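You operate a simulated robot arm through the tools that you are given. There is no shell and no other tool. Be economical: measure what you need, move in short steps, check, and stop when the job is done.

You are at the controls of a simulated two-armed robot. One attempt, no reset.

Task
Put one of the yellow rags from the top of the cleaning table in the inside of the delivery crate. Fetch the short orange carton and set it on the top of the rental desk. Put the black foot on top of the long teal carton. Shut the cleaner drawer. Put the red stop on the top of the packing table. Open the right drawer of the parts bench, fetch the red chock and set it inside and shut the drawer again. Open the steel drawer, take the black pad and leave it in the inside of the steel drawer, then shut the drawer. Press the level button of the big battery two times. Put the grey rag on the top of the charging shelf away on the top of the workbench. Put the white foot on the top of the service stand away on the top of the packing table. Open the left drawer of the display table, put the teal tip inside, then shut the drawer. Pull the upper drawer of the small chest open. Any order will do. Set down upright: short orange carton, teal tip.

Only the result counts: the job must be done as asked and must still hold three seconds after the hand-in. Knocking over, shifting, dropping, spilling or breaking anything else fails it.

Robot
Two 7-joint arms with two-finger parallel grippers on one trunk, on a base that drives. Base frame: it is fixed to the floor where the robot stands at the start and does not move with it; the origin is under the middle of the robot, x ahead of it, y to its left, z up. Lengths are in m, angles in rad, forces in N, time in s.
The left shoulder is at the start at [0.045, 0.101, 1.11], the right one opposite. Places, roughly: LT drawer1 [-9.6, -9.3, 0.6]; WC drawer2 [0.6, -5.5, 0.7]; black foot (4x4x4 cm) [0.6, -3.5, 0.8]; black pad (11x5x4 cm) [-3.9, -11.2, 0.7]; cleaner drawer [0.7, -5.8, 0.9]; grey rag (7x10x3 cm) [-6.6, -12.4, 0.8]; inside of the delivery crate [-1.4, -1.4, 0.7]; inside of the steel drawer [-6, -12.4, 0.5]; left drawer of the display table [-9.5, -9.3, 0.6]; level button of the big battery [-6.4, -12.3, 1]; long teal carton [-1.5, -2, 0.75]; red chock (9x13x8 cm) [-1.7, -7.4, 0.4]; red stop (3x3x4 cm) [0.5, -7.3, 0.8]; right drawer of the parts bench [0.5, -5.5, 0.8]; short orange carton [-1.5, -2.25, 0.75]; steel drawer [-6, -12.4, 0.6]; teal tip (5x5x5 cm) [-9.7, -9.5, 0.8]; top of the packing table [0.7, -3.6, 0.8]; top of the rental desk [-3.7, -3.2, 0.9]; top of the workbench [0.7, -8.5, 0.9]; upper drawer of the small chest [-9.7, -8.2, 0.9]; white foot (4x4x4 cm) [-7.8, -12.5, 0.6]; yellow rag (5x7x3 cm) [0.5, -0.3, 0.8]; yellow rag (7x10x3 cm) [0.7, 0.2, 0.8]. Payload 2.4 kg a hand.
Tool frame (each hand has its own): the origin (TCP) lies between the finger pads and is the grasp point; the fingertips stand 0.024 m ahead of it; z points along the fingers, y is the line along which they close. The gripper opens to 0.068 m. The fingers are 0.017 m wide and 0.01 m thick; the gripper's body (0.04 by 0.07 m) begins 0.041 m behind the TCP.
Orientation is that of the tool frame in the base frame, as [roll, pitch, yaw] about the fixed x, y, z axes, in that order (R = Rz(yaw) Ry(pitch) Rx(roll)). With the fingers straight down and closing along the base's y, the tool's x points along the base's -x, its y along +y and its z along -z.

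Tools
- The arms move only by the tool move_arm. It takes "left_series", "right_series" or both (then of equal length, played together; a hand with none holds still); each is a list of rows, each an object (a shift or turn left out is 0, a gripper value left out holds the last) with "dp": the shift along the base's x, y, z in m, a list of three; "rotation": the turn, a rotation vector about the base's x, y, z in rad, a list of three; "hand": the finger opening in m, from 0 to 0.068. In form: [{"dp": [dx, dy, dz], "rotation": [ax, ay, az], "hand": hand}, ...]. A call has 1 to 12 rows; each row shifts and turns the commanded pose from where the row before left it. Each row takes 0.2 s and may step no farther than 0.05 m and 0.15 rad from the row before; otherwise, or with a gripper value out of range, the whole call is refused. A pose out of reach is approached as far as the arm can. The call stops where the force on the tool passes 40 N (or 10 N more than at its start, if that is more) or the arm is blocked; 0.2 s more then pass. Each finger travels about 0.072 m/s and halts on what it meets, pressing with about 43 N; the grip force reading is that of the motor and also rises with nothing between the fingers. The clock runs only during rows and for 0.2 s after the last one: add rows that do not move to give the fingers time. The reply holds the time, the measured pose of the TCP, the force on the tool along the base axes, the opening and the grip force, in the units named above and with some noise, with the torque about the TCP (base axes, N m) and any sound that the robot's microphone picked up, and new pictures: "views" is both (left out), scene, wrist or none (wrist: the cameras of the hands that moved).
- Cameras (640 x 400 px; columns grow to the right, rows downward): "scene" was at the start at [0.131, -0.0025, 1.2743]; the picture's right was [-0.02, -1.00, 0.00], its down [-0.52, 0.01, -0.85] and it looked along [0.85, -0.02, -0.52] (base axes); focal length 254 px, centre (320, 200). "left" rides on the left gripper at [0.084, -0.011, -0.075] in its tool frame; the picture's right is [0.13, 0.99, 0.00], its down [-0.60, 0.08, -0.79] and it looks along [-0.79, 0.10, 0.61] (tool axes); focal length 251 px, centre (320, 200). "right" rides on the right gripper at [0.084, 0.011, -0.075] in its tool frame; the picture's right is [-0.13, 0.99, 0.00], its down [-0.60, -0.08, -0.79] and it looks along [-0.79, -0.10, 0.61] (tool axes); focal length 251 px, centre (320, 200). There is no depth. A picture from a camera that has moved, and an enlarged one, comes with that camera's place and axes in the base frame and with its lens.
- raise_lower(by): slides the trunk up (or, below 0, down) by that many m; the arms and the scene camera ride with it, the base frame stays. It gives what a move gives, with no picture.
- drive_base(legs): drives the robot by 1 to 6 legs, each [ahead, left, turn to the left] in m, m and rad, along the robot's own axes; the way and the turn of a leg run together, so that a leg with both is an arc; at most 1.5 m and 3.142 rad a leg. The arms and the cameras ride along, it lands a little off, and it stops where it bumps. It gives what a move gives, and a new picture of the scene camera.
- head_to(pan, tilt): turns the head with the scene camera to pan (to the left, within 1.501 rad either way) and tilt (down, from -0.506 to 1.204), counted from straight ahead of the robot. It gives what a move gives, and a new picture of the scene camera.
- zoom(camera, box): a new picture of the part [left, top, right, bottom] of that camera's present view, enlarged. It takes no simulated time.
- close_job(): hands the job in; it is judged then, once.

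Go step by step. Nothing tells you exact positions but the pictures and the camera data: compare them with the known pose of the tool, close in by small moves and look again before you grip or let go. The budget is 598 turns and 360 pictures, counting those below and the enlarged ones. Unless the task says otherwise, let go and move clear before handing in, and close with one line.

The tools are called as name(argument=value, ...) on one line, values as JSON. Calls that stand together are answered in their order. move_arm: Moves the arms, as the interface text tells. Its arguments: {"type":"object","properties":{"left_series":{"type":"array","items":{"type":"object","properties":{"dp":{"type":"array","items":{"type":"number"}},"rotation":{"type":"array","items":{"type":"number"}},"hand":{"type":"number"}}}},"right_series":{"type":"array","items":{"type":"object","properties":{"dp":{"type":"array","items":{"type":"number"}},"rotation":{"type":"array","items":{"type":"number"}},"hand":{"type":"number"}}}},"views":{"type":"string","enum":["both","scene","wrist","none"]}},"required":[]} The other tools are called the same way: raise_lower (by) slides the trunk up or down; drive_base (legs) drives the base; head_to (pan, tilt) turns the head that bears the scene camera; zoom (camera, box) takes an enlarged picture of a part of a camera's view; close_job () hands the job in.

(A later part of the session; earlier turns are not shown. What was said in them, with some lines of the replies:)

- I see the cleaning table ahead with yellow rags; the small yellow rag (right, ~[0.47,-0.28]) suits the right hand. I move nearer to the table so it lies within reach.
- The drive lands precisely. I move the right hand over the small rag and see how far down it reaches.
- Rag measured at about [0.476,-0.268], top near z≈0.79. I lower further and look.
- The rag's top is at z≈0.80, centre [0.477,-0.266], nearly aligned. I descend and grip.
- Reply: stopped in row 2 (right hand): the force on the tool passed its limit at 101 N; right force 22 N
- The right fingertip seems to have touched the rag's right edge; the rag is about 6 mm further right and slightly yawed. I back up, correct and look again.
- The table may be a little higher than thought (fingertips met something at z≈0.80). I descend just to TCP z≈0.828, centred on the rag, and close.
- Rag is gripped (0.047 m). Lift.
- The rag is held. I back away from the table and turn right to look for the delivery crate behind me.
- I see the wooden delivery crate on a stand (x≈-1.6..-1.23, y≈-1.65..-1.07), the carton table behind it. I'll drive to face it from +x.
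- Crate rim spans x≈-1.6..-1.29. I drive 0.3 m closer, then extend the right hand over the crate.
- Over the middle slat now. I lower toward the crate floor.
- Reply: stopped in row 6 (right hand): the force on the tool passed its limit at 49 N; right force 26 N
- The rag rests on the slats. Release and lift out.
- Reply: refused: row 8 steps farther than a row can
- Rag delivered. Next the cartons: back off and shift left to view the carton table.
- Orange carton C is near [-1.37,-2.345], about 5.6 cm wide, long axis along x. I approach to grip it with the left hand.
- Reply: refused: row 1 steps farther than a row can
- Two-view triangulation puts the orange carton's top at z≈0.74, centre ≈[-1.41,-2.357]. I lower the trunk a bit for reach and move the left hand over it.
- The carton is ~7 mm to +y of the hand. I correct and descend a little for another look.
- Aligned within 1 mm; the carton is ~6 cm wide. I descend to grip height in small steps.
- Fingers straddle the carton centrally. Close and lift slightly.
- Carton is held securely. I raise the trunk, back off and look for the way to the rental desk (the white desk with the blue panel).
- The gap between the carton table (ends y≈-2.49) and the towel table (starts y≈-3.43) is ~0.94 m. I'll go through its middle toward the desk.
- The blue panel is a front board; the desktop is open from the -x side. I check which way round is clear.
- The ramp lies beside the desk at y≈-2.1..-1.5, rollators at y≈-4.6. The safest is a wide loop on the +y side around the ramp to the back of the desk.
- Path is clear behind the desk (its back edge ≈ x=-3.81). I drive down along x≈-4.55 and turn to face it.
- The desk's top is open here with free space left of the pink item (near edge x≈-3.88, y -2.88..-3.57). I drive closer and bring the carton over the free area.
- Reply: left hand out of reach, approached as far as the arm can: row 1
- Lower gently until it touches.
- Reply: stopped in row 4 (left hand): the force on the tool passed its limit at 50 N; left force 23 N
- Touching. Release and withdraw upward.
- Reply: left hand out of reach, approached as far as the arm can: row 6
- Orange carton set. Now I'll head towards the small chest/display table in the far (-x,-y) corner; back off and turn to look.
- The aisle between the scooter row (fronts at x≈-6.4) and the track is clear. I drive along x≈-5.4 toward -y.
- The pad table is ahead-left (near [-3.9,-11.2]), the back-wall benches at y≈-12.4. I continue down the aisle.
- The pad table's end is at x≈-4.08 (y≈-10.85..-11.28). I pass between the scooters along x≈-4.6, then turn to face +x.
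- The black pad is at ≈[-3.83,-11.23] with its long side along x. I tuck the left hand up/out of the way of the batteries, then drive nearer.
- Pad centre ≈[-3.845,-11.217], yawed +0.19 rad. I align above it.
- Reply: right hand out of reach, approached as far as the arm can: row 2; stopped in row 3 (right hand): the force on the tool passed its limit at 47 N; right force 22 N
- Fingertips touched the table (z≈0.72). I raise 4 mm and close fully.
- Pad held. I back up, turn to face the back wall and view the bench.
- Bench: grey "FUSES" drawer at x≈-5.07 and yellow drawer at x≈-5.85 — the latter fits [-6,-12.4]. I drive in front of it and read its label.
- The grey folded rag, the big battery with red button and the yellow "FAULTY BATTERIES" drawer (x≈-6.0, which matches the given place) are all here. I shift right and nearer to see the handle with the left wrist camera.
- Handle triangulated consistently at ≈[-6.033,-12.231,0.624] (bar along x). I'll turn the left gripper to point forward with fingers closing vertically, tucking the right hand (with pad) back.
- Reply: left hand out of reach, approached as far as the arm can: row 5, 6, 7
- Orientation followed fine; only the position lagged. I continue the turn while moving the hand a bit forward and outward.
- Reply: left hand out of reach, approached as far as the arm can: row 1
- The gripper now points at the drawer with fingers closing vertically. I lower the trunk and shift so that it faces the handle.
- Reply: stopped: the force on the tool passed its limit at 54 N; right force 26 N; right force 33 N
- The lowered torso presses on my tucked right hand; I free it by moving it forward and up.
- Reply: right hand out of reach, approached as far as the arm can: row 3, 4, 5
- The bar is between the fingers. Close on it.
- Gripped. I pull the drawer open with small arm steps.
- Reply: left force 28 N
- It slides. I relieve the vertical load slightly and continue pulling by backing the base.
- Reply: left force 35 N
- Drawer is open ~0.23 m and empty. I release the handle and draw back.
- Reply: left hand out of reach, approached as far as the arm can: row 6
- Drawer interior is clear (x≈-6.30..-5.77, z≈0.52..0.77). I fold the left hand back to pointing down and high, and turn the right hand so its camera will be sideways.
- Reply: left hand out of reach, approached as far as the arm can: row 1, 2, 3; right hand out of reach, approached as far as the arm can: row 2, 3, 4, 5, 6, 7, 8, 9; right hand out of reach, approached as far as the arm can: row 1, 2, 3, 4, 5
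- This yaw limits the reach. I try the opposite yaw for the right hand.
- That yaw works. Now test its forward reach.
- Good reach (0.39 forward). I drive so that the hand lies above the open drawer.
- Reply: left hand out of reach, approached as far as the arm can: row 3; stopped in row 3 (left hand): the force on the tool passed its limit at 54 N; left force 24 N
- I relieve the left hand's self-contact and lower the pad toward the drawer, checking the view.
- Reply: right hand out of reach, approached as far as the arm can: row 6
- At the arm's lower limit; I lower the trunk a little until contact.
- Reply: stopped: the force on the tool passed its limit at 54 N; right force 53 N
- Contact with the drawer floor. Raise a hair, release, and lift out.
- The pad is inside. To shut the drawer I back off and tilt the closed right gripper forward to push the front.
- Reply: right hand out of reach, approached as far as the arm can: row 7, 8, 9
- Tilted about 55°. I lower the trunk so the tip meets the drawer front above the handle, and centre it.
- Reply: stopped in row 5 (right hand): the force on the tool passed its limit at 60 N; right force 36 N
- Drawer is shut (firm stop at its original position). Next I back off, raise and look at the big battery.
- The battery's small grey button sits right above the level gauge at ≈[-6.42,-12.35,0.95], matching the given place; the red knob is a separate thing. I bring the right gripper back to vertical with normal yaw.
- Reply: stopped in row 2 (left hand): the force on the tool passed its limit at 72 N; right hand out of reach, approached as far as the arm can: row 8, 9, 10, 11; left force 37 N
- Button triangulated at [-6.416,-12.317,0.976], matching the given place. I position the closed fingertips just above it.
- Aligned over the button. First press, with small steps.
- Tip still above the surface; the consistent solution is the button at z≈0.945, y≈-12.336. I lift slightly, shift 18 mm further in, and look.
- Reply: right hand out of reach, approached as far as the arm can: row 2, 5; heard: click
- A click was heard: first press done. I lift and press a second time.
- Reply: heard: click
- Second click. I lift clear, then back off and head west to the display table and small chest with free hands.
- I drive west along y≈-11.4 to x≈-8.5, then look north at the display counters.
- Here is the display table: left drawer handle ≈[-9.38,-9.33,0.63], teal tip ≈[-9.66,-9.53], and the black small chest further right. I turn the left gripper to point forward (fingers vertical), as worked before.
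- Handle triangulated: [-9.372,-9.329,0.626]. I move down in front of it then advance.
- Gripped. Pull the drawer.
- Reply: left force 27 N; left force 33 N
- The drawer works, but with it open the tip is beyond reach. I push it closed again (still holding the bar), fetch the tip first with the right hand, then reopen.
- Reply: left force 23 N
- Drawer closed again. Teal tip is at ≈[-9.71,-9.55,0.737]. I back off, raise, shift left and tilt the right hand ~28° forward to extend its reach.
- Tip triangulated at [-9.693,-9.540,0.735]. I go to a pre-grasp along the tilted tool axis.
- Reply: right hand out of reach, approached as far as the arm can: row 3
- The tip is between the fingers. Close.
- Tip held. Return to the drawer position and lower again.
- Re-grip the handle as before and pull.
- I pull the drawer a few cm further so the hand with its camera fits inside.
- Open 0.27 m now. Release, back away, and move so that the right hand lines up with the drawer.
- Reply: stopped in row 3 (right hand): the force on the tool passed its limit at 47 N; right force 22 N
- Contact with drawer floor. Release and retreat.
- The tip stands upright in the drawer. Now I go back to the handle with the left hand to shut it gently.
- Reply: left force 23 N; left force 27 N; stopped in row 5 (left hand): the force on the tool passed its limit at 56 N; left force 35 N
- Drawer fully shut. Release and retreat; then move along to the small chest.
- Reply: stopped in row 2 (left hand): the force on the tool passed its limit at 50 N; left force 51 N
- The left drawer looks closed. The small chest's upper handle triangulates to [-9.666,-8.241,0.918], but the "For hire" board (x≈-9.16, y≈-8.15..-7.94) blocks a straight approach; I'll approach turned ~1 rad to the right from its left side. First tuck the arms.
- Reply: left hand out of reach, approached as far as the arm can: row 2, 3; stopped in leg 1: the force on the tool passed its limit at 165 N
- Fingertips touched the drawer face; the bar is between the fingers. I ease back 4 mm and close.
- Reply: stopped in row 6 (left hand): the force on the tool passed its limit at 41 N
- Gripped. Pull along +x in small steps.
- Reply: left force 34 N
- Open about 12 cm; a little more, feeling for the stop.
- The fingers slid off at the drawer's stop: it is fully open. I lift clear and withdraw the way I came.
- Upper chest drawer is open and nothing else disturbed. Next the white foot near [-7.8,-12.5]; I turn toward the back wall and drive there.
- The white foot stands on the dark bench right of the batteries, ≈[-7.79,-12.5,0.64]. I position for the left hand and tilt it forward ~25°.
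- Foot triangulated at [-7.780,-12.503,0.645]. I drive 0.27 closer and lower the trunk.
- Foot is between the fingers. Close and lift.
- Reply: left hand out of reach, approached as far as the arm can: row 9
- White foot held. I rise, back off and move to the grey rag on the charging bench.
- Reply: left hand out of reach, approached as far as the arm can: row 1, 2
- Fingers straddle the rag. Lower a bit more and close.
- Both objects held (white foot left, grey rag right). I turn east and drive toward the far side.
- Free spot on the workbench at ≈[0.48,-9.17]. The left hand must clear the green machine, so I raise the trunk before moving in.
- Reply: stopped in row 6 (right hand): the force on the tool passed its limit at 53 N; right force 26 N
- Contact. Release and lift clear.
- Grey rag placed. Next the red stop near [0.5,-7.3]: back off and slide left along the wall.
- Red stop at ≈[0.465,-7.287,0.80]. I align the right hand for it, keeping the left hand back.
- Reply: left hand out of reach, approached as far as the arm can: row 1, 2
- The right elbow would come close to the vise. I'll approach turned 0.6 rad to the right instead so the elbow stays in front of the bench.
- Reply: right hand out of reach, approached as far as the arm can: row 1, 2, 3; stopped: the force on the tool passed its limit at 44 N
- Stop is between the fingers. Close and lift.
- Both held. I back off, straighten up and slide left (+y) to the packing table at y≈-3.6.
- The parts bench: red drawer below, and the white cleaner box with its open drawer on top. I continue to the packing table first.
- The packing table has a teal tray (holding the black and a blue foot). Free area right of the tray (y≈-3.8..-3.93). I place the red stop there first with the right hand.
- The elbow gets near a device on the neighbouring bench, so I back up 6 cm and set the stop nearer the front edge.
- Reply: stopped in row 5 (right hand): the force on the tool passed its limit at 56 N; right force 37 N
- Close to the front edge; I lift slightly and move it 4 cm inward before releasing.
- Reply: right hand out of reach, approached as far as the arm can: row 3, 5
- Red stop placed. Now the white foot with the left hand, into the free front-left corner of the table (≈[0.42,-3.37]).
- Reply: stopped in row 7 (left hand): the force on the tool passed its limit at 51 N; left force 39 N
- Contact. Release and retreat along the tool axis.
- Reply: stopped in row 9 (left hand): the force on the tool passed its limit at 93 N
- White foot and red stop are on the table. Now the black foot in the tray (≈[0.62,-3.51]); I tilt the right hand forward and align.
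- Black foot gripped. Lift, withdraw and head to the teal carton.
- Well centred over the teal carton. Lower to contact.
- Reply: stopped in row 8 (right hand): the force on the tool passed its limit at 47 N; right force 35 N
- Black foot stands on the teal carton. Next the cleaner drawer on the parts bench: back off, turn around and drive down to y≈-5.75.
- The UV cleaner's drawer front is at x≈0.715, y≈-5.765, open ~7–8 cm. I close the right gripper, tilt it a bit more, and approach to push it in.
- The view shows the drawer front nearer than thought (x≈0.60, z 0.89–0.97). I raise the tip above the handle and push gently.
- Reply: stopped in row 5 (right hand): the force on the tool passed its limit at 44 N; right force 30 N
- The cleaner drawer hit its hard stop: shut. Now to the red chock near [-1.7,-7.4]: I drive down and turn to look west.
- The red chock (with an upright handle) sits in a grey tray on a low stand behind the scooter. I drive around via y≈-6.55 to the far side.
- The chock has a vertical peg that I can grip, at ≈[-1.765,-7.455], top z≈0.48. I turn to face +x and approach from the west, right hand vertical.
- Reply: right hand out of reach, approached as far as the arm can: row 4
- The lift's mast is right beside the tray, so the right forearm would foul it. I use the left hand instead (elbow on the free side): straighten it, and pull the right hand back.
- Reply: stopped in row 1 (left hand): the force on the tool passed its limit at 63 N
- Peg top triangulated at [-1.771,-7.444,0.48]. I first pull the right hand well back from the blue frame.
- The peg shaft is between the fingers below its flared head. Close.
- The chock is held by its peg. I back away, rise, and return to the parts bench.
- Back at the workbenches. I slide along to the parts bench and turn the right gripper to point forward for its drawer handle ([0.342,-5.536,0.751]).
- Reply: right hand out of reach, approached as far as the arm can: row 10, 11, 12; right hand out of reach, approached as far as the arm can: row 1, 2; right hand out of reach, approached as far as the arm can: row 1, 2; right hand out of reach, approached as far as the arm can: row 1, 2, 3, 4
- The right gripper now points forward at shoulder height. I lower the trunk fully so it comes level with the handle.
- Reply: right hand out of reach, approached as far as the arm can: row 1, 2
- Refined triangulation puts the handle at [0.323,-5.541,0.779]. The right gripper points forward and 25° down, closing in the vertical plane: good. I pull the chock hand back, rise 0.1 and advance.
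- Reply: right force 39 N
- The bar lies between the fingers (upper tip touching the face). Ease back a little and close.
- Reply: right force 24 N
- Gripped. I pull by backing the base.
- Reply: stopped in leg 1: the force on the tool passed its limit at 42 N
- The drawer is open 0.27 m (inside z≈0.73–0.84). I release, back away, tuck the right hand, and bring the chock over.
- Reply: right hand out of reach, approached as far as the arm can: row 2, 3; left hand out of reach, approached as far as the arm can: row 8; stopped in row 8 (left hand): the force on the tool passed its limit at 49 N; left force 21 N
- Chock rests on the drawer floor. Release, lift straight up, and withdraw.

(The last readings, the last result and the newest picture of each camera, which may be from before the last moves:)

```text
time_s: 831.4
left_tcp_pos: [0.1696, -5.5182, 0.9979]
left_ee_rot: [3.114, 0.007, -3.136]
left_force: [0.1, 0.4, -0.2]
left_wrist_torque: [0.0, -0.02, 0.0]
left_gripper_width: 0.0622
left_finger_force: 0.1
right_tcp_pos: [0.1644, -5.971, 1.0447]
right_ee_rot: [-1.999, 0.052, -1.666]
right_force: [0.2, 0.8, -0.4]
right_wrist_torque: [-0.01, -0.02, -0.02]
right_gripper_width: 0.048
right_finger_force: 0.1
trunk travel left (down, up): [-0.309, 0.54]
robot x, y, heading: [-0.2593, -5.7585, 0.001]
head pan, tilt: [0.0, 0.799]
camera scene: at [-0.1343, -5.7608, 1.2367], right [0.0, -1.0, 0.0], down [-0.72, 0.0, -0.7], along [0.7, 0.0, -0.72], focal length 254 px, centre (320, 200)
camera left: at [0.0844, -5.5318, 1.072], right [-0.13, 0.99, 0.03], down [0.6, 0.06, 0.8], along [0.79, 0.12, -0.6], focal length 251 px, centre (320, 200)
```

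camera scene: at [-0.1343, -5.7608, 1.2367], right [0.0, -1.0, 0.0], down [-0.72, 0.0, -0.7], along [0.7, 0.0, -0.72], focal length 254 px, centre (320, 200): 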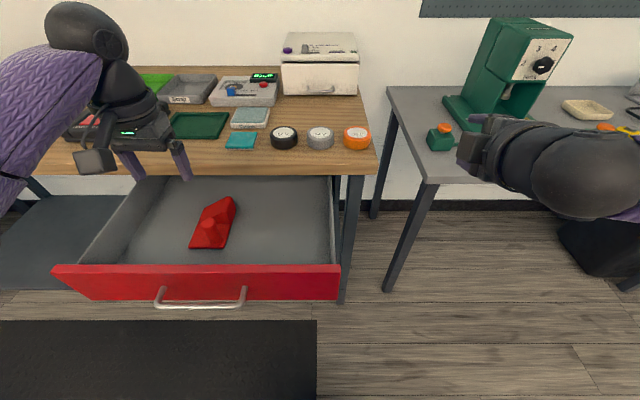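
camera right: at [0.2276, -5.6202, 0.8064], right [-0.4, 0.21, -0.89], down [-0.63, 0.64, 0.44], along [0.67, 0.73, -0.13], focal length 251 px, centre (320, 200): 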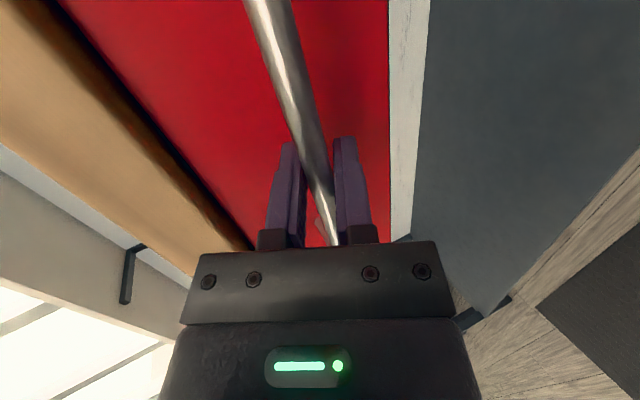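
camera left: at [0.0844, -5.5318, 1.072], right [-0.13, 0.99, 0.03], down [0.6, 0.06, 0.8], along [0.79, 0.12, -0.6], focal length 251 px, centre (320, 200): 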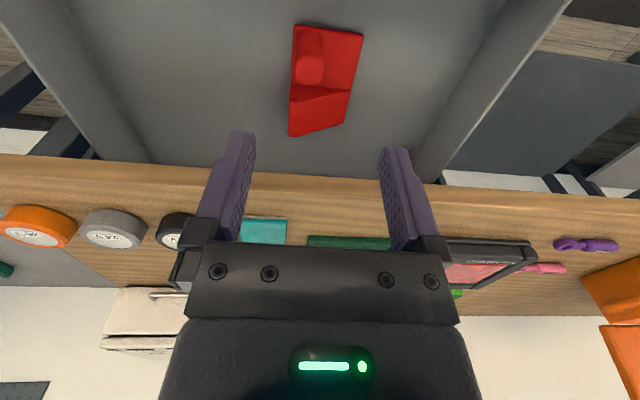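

The chock is in the drawer. To shut it I return the right hand to the handle.

drive_base(legs=[[-0.33, 0, 0], [0, 0.425, 0]])

raise_lower(by=-0.2)

move_arm(right_series=[{"dp": [0.02, 0, -0.02]}, {"dp": [0.02, 0, -0.02]}, {"dp": [0.015, 0, -0.015]}, {}])

```text
time_s: 835.8
left_tcp_pos: [-0.158, -5.0901, 0.9975]
left_ee_rot: [3.113, 0.009, -3.137]
left_force: [-0.5, -0.1, -0.4]
left_wrist_torque: [0.0, 0.04, -0.01]
left_gripper_width: 0.0621
left_finger_force: 0.1
right_tcp_pos: [-0.1629, -5.5428, 1.0442]
right_ee_rot: [-1.998, 0.05, -1.668]
right_force: [-0.6, 0.1, -0.2]
right_wrist_torque: [0.02, 0.05, 0.01]
right_gripper_width: 0.0481
right_finger_force: 0.0
trunk travel left (down, up): [-0.309, 0.54]
robot x, y, heading: [-0.5908, -5.3326, 0.004]
head pan, tilt: [0.0, 0.799]
camera scene: at [-0.4628, -5.3323, 1.2368], right [0.0, -1.0, 0.0], down [-0.72, 0.0, -0.7], along [0.7, 0.0, -0.72], focal length 254 px, centre (320, 200)
```

scene: 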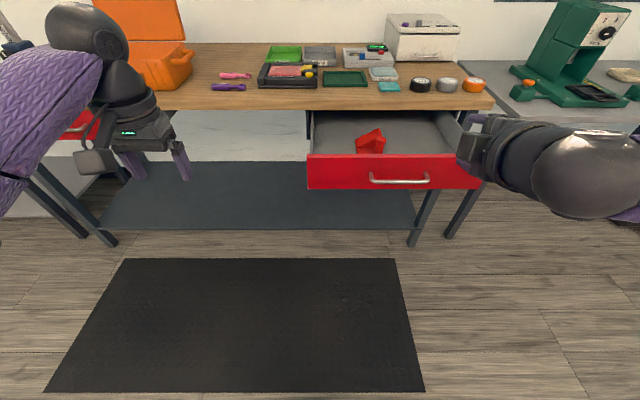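

```text
time_s: 837.9
left_tcp_pos: [-0.1588, -5.0899, 0.7991]
left_ee_rot: [3.115, 0.01, -3.137]
left_force: [0.0, 0.1, 0.8]
left_wrist_torque: [0.02, -0.03, 0.01]
left_gripper_width: 0.062
left_finger_force: 0.2
right_tcp_pos: [-0.1633, -5.5438, 0.8447]
right_ee_rot: [-1.999, 0.05, -1.668]
right_force: [-0.9, 0.6, -0.2]
right_wrist_torque: [-0.01, 0.03, 0.01]
right_gripper_width: 0.0477
right_finger_force: 0.0
trunk travel left (down, up): [-0.109, 0.74]
robot x, y, heading: [-0.5899, -5.3318, -0.004]
head pan, tilt: [0.0, 0.799]
```

```text
time_s: 838.9
left_tcp_pos: [-0.1576, -5.0908, 0.7984]
left_ee_rot: [3.115, 0.01, -3.137]
left_force: [-0.3, 0.1, 0.3]
left_wrist_torque: [0.03, -0.02, 0.02]
left_gripper_width: 0.0621
left_finger_force: 0.2
right_tcp_pos: [-0.1094, -5.5422, 0.789]
right_ee_rot: [-1.997, 0.051, -1.666]
right_force: [-0.3, -0.9, 0.1]
right_wrist_torque: [0.02, -0.01, -0.01]
right_gripper_width: 0.0482
right_finger_force: 0.0
trunk travel left (down, up): [-0.109, 0.74]
robot x, y, heading: [-0.5894, -5.3291, 0.001]
head pan, tilt: [0.0, 0.799]
camera scene: at [-0.4101, -5.3325, 1.0325], right [0.0, -1.0, 0.0], down [-0.72, 0.0, -0.7], along [0.7, 0.0, -0.72], focal length 254 px, centre (320, 200)
camera right: at [-0.1881, -5.6196, 0.8055], right [-0.39, 0.21, -0.89], down [-0.63, 0.65, 0.43], along [0.67, 0.73, -0.12], focal length 251 px, centre (320, 200)
```

scene: 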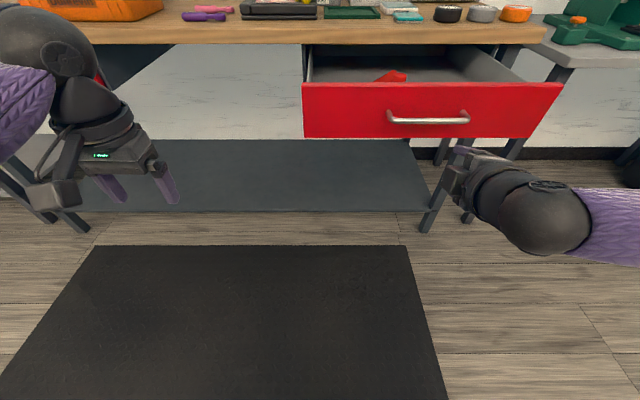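
right: 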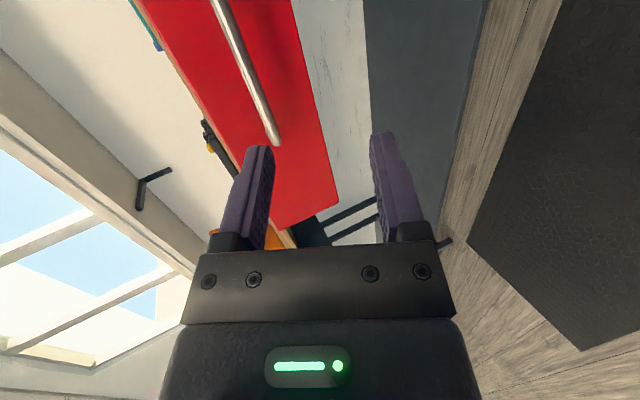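

I re-enter exactly as I left (0.15 m ahead) and close on the bar.

drive_base(legs=[[0.143, 0, 0]])

move_arm(right_series=[{"hand": 0.0}, {"hand": 0}, {"hand": 0}, {"hand": 0}, {}], views="wrist")

```text
time_s: 840.3
left_tcp_pos: [-0.0122, -5.0916, 0.7985]
left_ee_rot: [3.114, 0.01, -3.14]
left_force: [0.3, 1.2, 0.3]
left_wrist_torque: [0.01, -0.02, 0.02]
left_gripper_width: 0.0619
left_finger_force: 0.0
right_tcp_pos: [0.0352, -5.5433, 0.7882]
right_ee_rot: [-1.997, 0.052, -1.668]
right_force: [0.1, -1.1, -0.2]
right_wrist_torque: [-0.01, 0.0, -0.03]
right_gripper_width: 0.0479
right_finger_force: 0.1
trunk travel left (down, up): [-0.109, 0.74]
robot x, y, heading: [-0.4421, -5.3305, -0.007]
head pan, tilt: [0.0, 0.799]
camera scene: at [-0.2653, -5.3332, 1.0326], right [0.0, -1.0, 0.0], down [-0.72, 0.0, -0.7], along [0.7, 0.0, -0.72], focal length 254 px, centre (320, 200)
```

scene: 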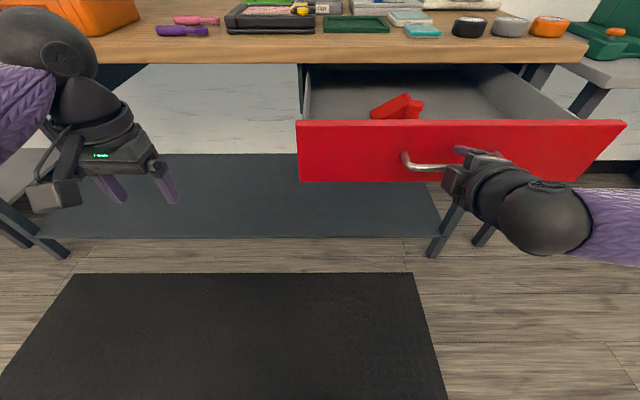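

```text
time_s: 841.5
left_tcp_pos: [-0.0132, -5.0912, 0.7996]
left_ee_rot: [3.114, 0.014, -3.138]
left_force: [0.1, -0.1, 0.2]
left_wrist_torque: [0.02, -0.01, -0.02]
left_gripper_width: 0.0622
left_finger_force: 0.1
right_tcp_pos: [0.0344, -5.5443, 0.7915]
right_ee_rot: [-1.991, 0.052, -1.669]
right_force: [2.7, -9.3, 33.5]
right_wrist_torque: [-0.7, -0.31, 0.08]
right_gripper_width: 0.0129
right_finger_force: 33.0
trunk travel left (down, up): [-0.109, 0.74]
robot x, y, heading: [-0.4429, -5.3325, -0.001]
head pan, tilt: [0.0, 0.799]
camera right: at [-0.0453, -5.6209, 0.808], right [-0.39, 0.21, -0.9], down [-0.63, 0.65, 0.43], along [0.67, 0.73, -0.12], focal length 251 px, centre (320, 200)
```

right: 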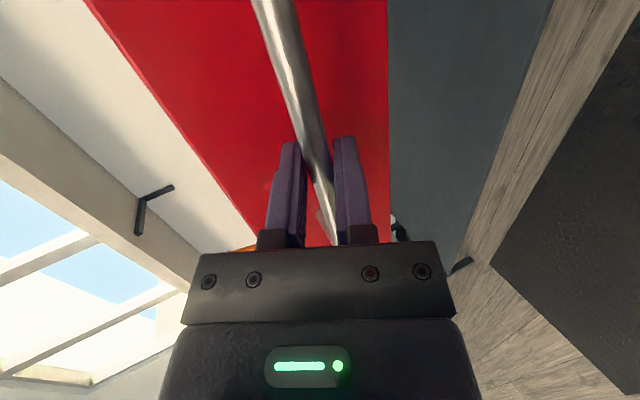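

move_arm(left_series=[{"dp": [-0.04, 0.02, 0]}, {"dp": [-0.04, 0.02, 0]}, {"dp": [-0.04, 0, 0]}], right_series=[{"dp": [0, 0, 0.004]}, {}, {}], views="none")

drive_base(legs=[[0.12, 0, 0]])

drive_base(legs=[[0.1, 0, 0]])

```text
time_s: 842.3
left_tcp_pos: [-0.1328, -5.0512, 0.7995]
left_ee_rot: [3.114, 0.011, -3.14]
left_force: [0.1, 0.4, 0.1]
left_wrist_torque: [0.01, 0.02, 0.0]
left_gripper_width: 0.0622
left_finger_force: 0.1
right_tcp_pos: [0.0353, -5.5441, 0.7927]
right_ee_rot: [-2.001, 0.051, -1.671]
right_force: [-3.0, -8.3, 5.8]
right_wrist_torque: [-0.78, -0.05, -0.21]
right_gripper_width: 0.0132
right_finger_force: 32.8
trunk travel left (down, up): [-0.109, 0.74]
robot x, y, heading: [-0.4435, -5.3328, -0.004]
head pan, tilt: [0.0, 0.799]
```

```text
time_s: 843.5
left_tcp_pos: [-0.0106, -5.0515, 0.799]
left_ee_rot: [3.115, 0.009, -3.139]
left_force: [0.5, 0.5, 0.7]
left_wrist_torque: [0.0, 0.02, -0.01]
left_gripper_width: 0.062
left_finger_force: 0.1
right_tcp_pos: [0.1549, -5.5448, 0.7916]
right_ee_rot: [-1.999, 0.052, -1.667]
right_force: [1.7, 0.6, -11.6]
right_wrist_torque: [-0.51, 0.08, 0.38]
right_gripper_width: 0.0129
right_finger_force: 33.6
trunk travel left (down, up): [-0.109, 0.74]
robot x, y, heading: [-0.321, -5.332, -0.004]
head pan, tilt: [0.0, 0.799]
camera scene: at [-0.1446, -5.3338, 1.0323], right [0.0, -1.0, 0.0], down [-0.72, 0.0, -0.7], along [0.7, 0.0, -0.72], focal length 254 px, centre (320, 200)
```

scene: 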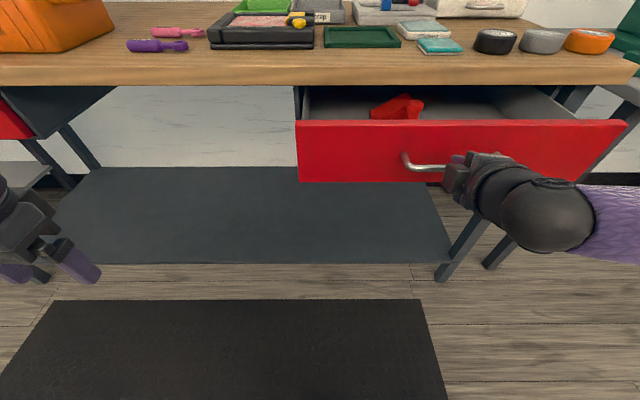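

```text
time_s: 844.7
left_tcp_pos: [0.0904, -5.0514, 0.7985]
left_ee_rot: [3.116, 0.007, 3.142]
left_force: [-0.8, -1.1, 1.1]
left_wrist_torque: [-0.03, 0.04, 0.02]
left_gripper_width: 0.0622
left_finger_force: 0.1
right_tcp_pos: [0.2549, -5.5438, 0.7918]
right_ee_rot: [-2.002, 0.05, -1.668]
right_force: [1.1, 9.7, -11.1]
right_wrist_torque: [-0.41, 0.1, 0.56]
right_gripper_width: 0.0133
right_finger_force: 33.3
trunk travel left (down, up): [-0.109, 0.74]
robot x, y, heading: [-0.2233, -5.3323, -0.01]
head pan, tilt: [0.0, 0.799]
camera scene: at [-0.0449, -5.3337, 1.0323], right [0.0, -1.0, 0.0], down [-0.72, 0.0, -0.7], along [0.7, 0.0, -0.72], focal length 254 px, centre (320, 200)
```

scene: 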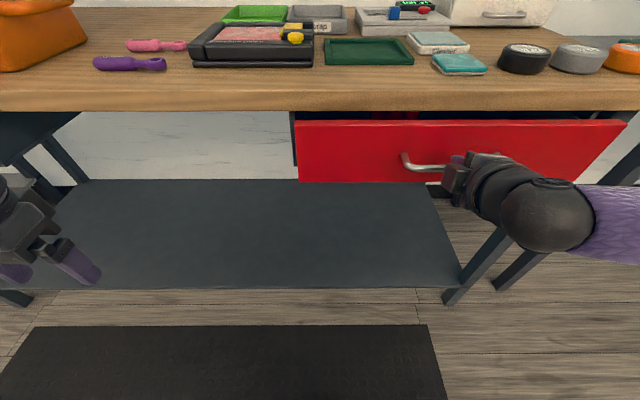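

move_arm(right_series=[{"dp": [0.012, 0, 0]}, {"dp": [0.012, 0, 0]}, {"dp": [0.01, 0, 0]}, {"dp": [0.008, 0, 0]}, {"dp": [0.006, 0, 0]}, {"dp": [0.006, 0, 0]}, {"dp": [0.006, 0, 0]}], views="scene")

```text
time_s: 846.0
left_tcp_pos: [0.0864, -5.053, 0.8001]
left_ee_rot: [3.113, 0.013, 3.14]
left_force: [-0.5, 0.3, 1.1]
left_wrist_torque: [0.01, -0.02, -0.02]
left_gripper_width: 0.0619
left_finger_force: 0.0
right_tcp_pos: [0.3003, -5.5441, 0.7928]
right_ee_rot: [-2.006, 0.051, -1.667]
right_force: [-25.1, 0.5, 8.0]
right_wrist_torque: [-0.58, 0.06, 0.24]
right_gripper_width: 0.013
right_finger_force: 32.9
trunk travel left (down, up): [-0.109, 0.74]
robot x, y, heading: [-0.2227, -5.3313, -0.009]
head pan, tilt: [0.0, 0.799]
stopped in row 6 (right hand): the force on the tool passed its limit at 52 N (the readings are from after the stop); the commanded pose is now the measured one
camera scene: at [-0.0497, -5.3345, 1.0334], right [-0.01, -1.0, 0.0], down [-0.71, 0.01, -0.7], along [0.7, -0.01, -0.72], focal length 254 px, centre (320, 200)
```

scene: 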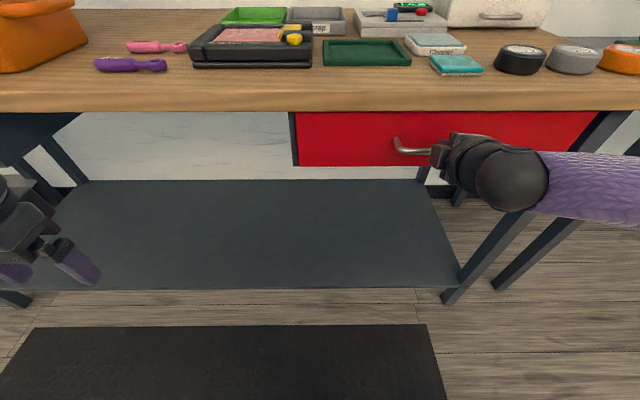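

Closed at its original position. Release carefully and check the fingers are open before backing.

move_arm(right_series=[{"hand": 0.046}, {"hand": 0.046}, {"hand": 0.046}, {"hand": 0.046}], views="wrist")

```text
time_s: 847.0
left_tcp_pos: [0.0901, -5.0538, 0.7989]
left_ee_rot: [3.115, 0.012, 3.141]
left_force: [0.2, 1.2, 1.0]
left_wrist_torque: [0.0, -0.02, -0.01]
left_gripper_width: 0.0618
left_finger_force: 0.0
right_tcp_pos: [0.3037, -5.5441, 0.7893]
right_ee_rot: [-2.008, 0.052, -1.67]
right_force: [0.2, -0.5, -0.1]
right_wrist_torque: [-0.02, -0.02, -0.02]
right_gripper_width: 0.046
right_finger_force: 0.0
trunk travel left (down, up): [-0.109, 0.74]
robot x, y, heading: [-0.2227, -5.3281, -0.013]
head pan, tilt: [0.0, 0.799]
camera right: at [0.2246, -5.6215, 0.8065], right [-0.4, 0.22, -0.89], down [-0.62, 0.65, 0.44], along [0.67, 0.73, -0.13], focal length 251 px, centre (320, 200)
```

right: 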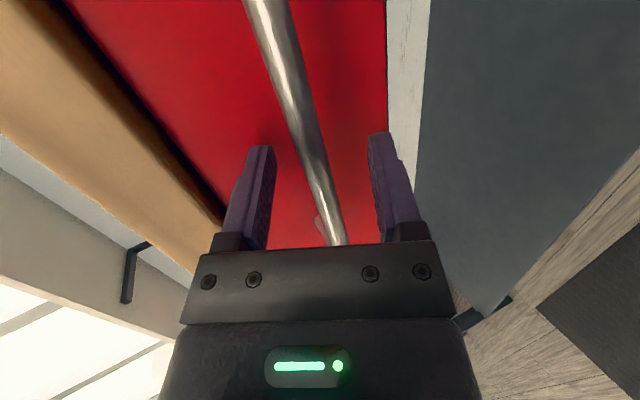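

Fingers are open and free of force. I back straight off and check the bench (including the cleaner drawer).

drive_base(legs=[[-0.4, 0, 0]])

raise_lower(by=0.25)

head_to(pan=-0.3, tilt=0.5)

```text
time_s: 849.5
left_tcp_pos: [-0.3073, -5.05, 0.7994]
left_ee_rot: [3.115, 0.011, 3.135]
left_force: [-0.4, 0.1, 0.0]
left_wrist_torque: [0.03, 0.01, 0.02]
left_gripper_width: 0.0619
left_finger_force: 0.0
right_tcp_pos: [-0.0949, -5.5429, 0.7888]
right_ee_rot: [-2.008, 0.052, -1.674]
right_force: [0.4, -0.3, 0.6]
right_wrist_torque: [0.02, -0.02, -0.01]
right_gripper_width: 0.0461
right_finger_force: 0.1
trunk travel left (down, up): [-0.109, 0.74]
robot x, y, heading: [-0.6244, -5.3276, -0.014]
head pan, tilt: [0.0, 0.799]
camera scene: at [-0.4442, -5.3317, 1.0325], right [-0.01, -1.0, 0.0], down [-0.72, 0.01, -0.7], along [0.7, -0.01, -0.72], focal length 254 px, centre (320, 200)
```

scene: 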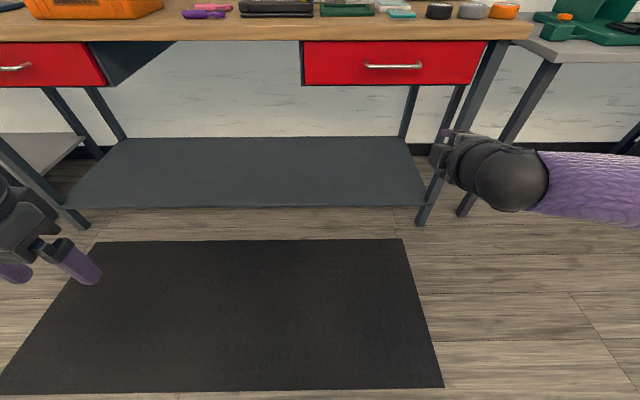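

```text
time_s: 852.1
left_tcp_pos: [-0.309, -5.0514, 1.0494]
left_ee_rot: [3.114, 0.009, 3.136]
left_force: [0.5, 1.0, 0.0]
left_wrist_torque: [0.0, -0.01, -0.03]
left_gripper_width: 0.062
left_finger_force: 0.0
right_tcp_pos: [-0.0946, -5.5441, 1.0395]
right_ee_rot: [-2.009, 0.051, -1.673]
right_force: [0.2, 0.8, -1.6]
right_wrist_torque: [0.0, -0.03, -0.01]
right_gripper_width: 0.046
right_finger_force: 0.0
trunk travel left (down, up): [-0.359, 0.49]
robot x, y, heading: [-0.6193, -5.3272, -0.011]
head pan, tilt: [0.0, 0.799]
```

```text
time_s: 852.9
left_tcp_pos: [-0.3071, -5.051, 1.0493]
left_ee_rot: [3.114, 0.011, 3.134]
left_force: [0.2, -0.5, 0.5]
left_wrist_torque: [0.01, 0.01, 0.01]
left_gripper_width: 0.0619
left_finger_force: 0.0
right_tcp_pos: [-0.0952, -5.5436, 1.0388]
right_ee_rot: [-2.01, 0.05, -1.671]
right_force: [0.5, 0.4, 0.6]
right_wrist_torque: [0.02, 0.0, 0.01]
right_gripper_width: 0.0461
right_finger_force: 0.0
trunk travel left (down, up): [-0.359, 0.49]
robot x, y, heading: [-0.6237, -5.3322, -0.012]
head pan, tilt: [-0.3, 0.499]
camera scene: at [-0.5001, -5.3578, 1.3132], right [-0.31, -0.95, 0.0], down [-0.46, 0.15, -0.88], along [0.83, -0.27, -0.48], focal length 254 px, centre (320, 200)
```

scene: 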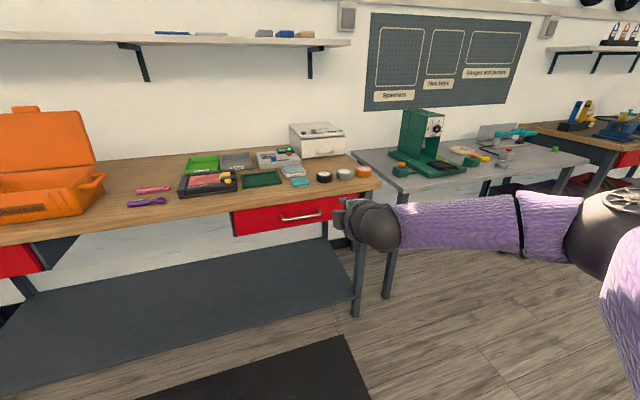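

zoom(camera="scene", box=[225, 105, 385, 245])

```text
2.86 times, centred on (305, 175) of scene
camera zoom: at [-0.5001, -5.3578, 1.3132], right [-0.31, -0.95, 0.0], down [-0.46, 0.15, -0.88], along [0.83, -0.27, -0.48], focal length 724 px, centre (363, 271)
```

zoom: 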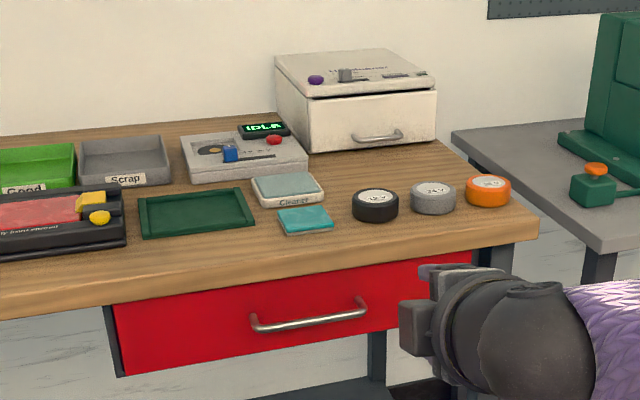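

All the listed tasks are done, both drawers here look shut flush, and both hands are empty and clear. I hand in.

close_job()

```text
The job is handed in.
```

I finished every task on the list and handed the job in, with both hands empty and clear. One choice to know about: I took the yellow drawer labelled "Faulty batteries" at [-6, -12.4] as the steel drawer, going by the given position, because a grey "Fuses" drawer is in the same bench.
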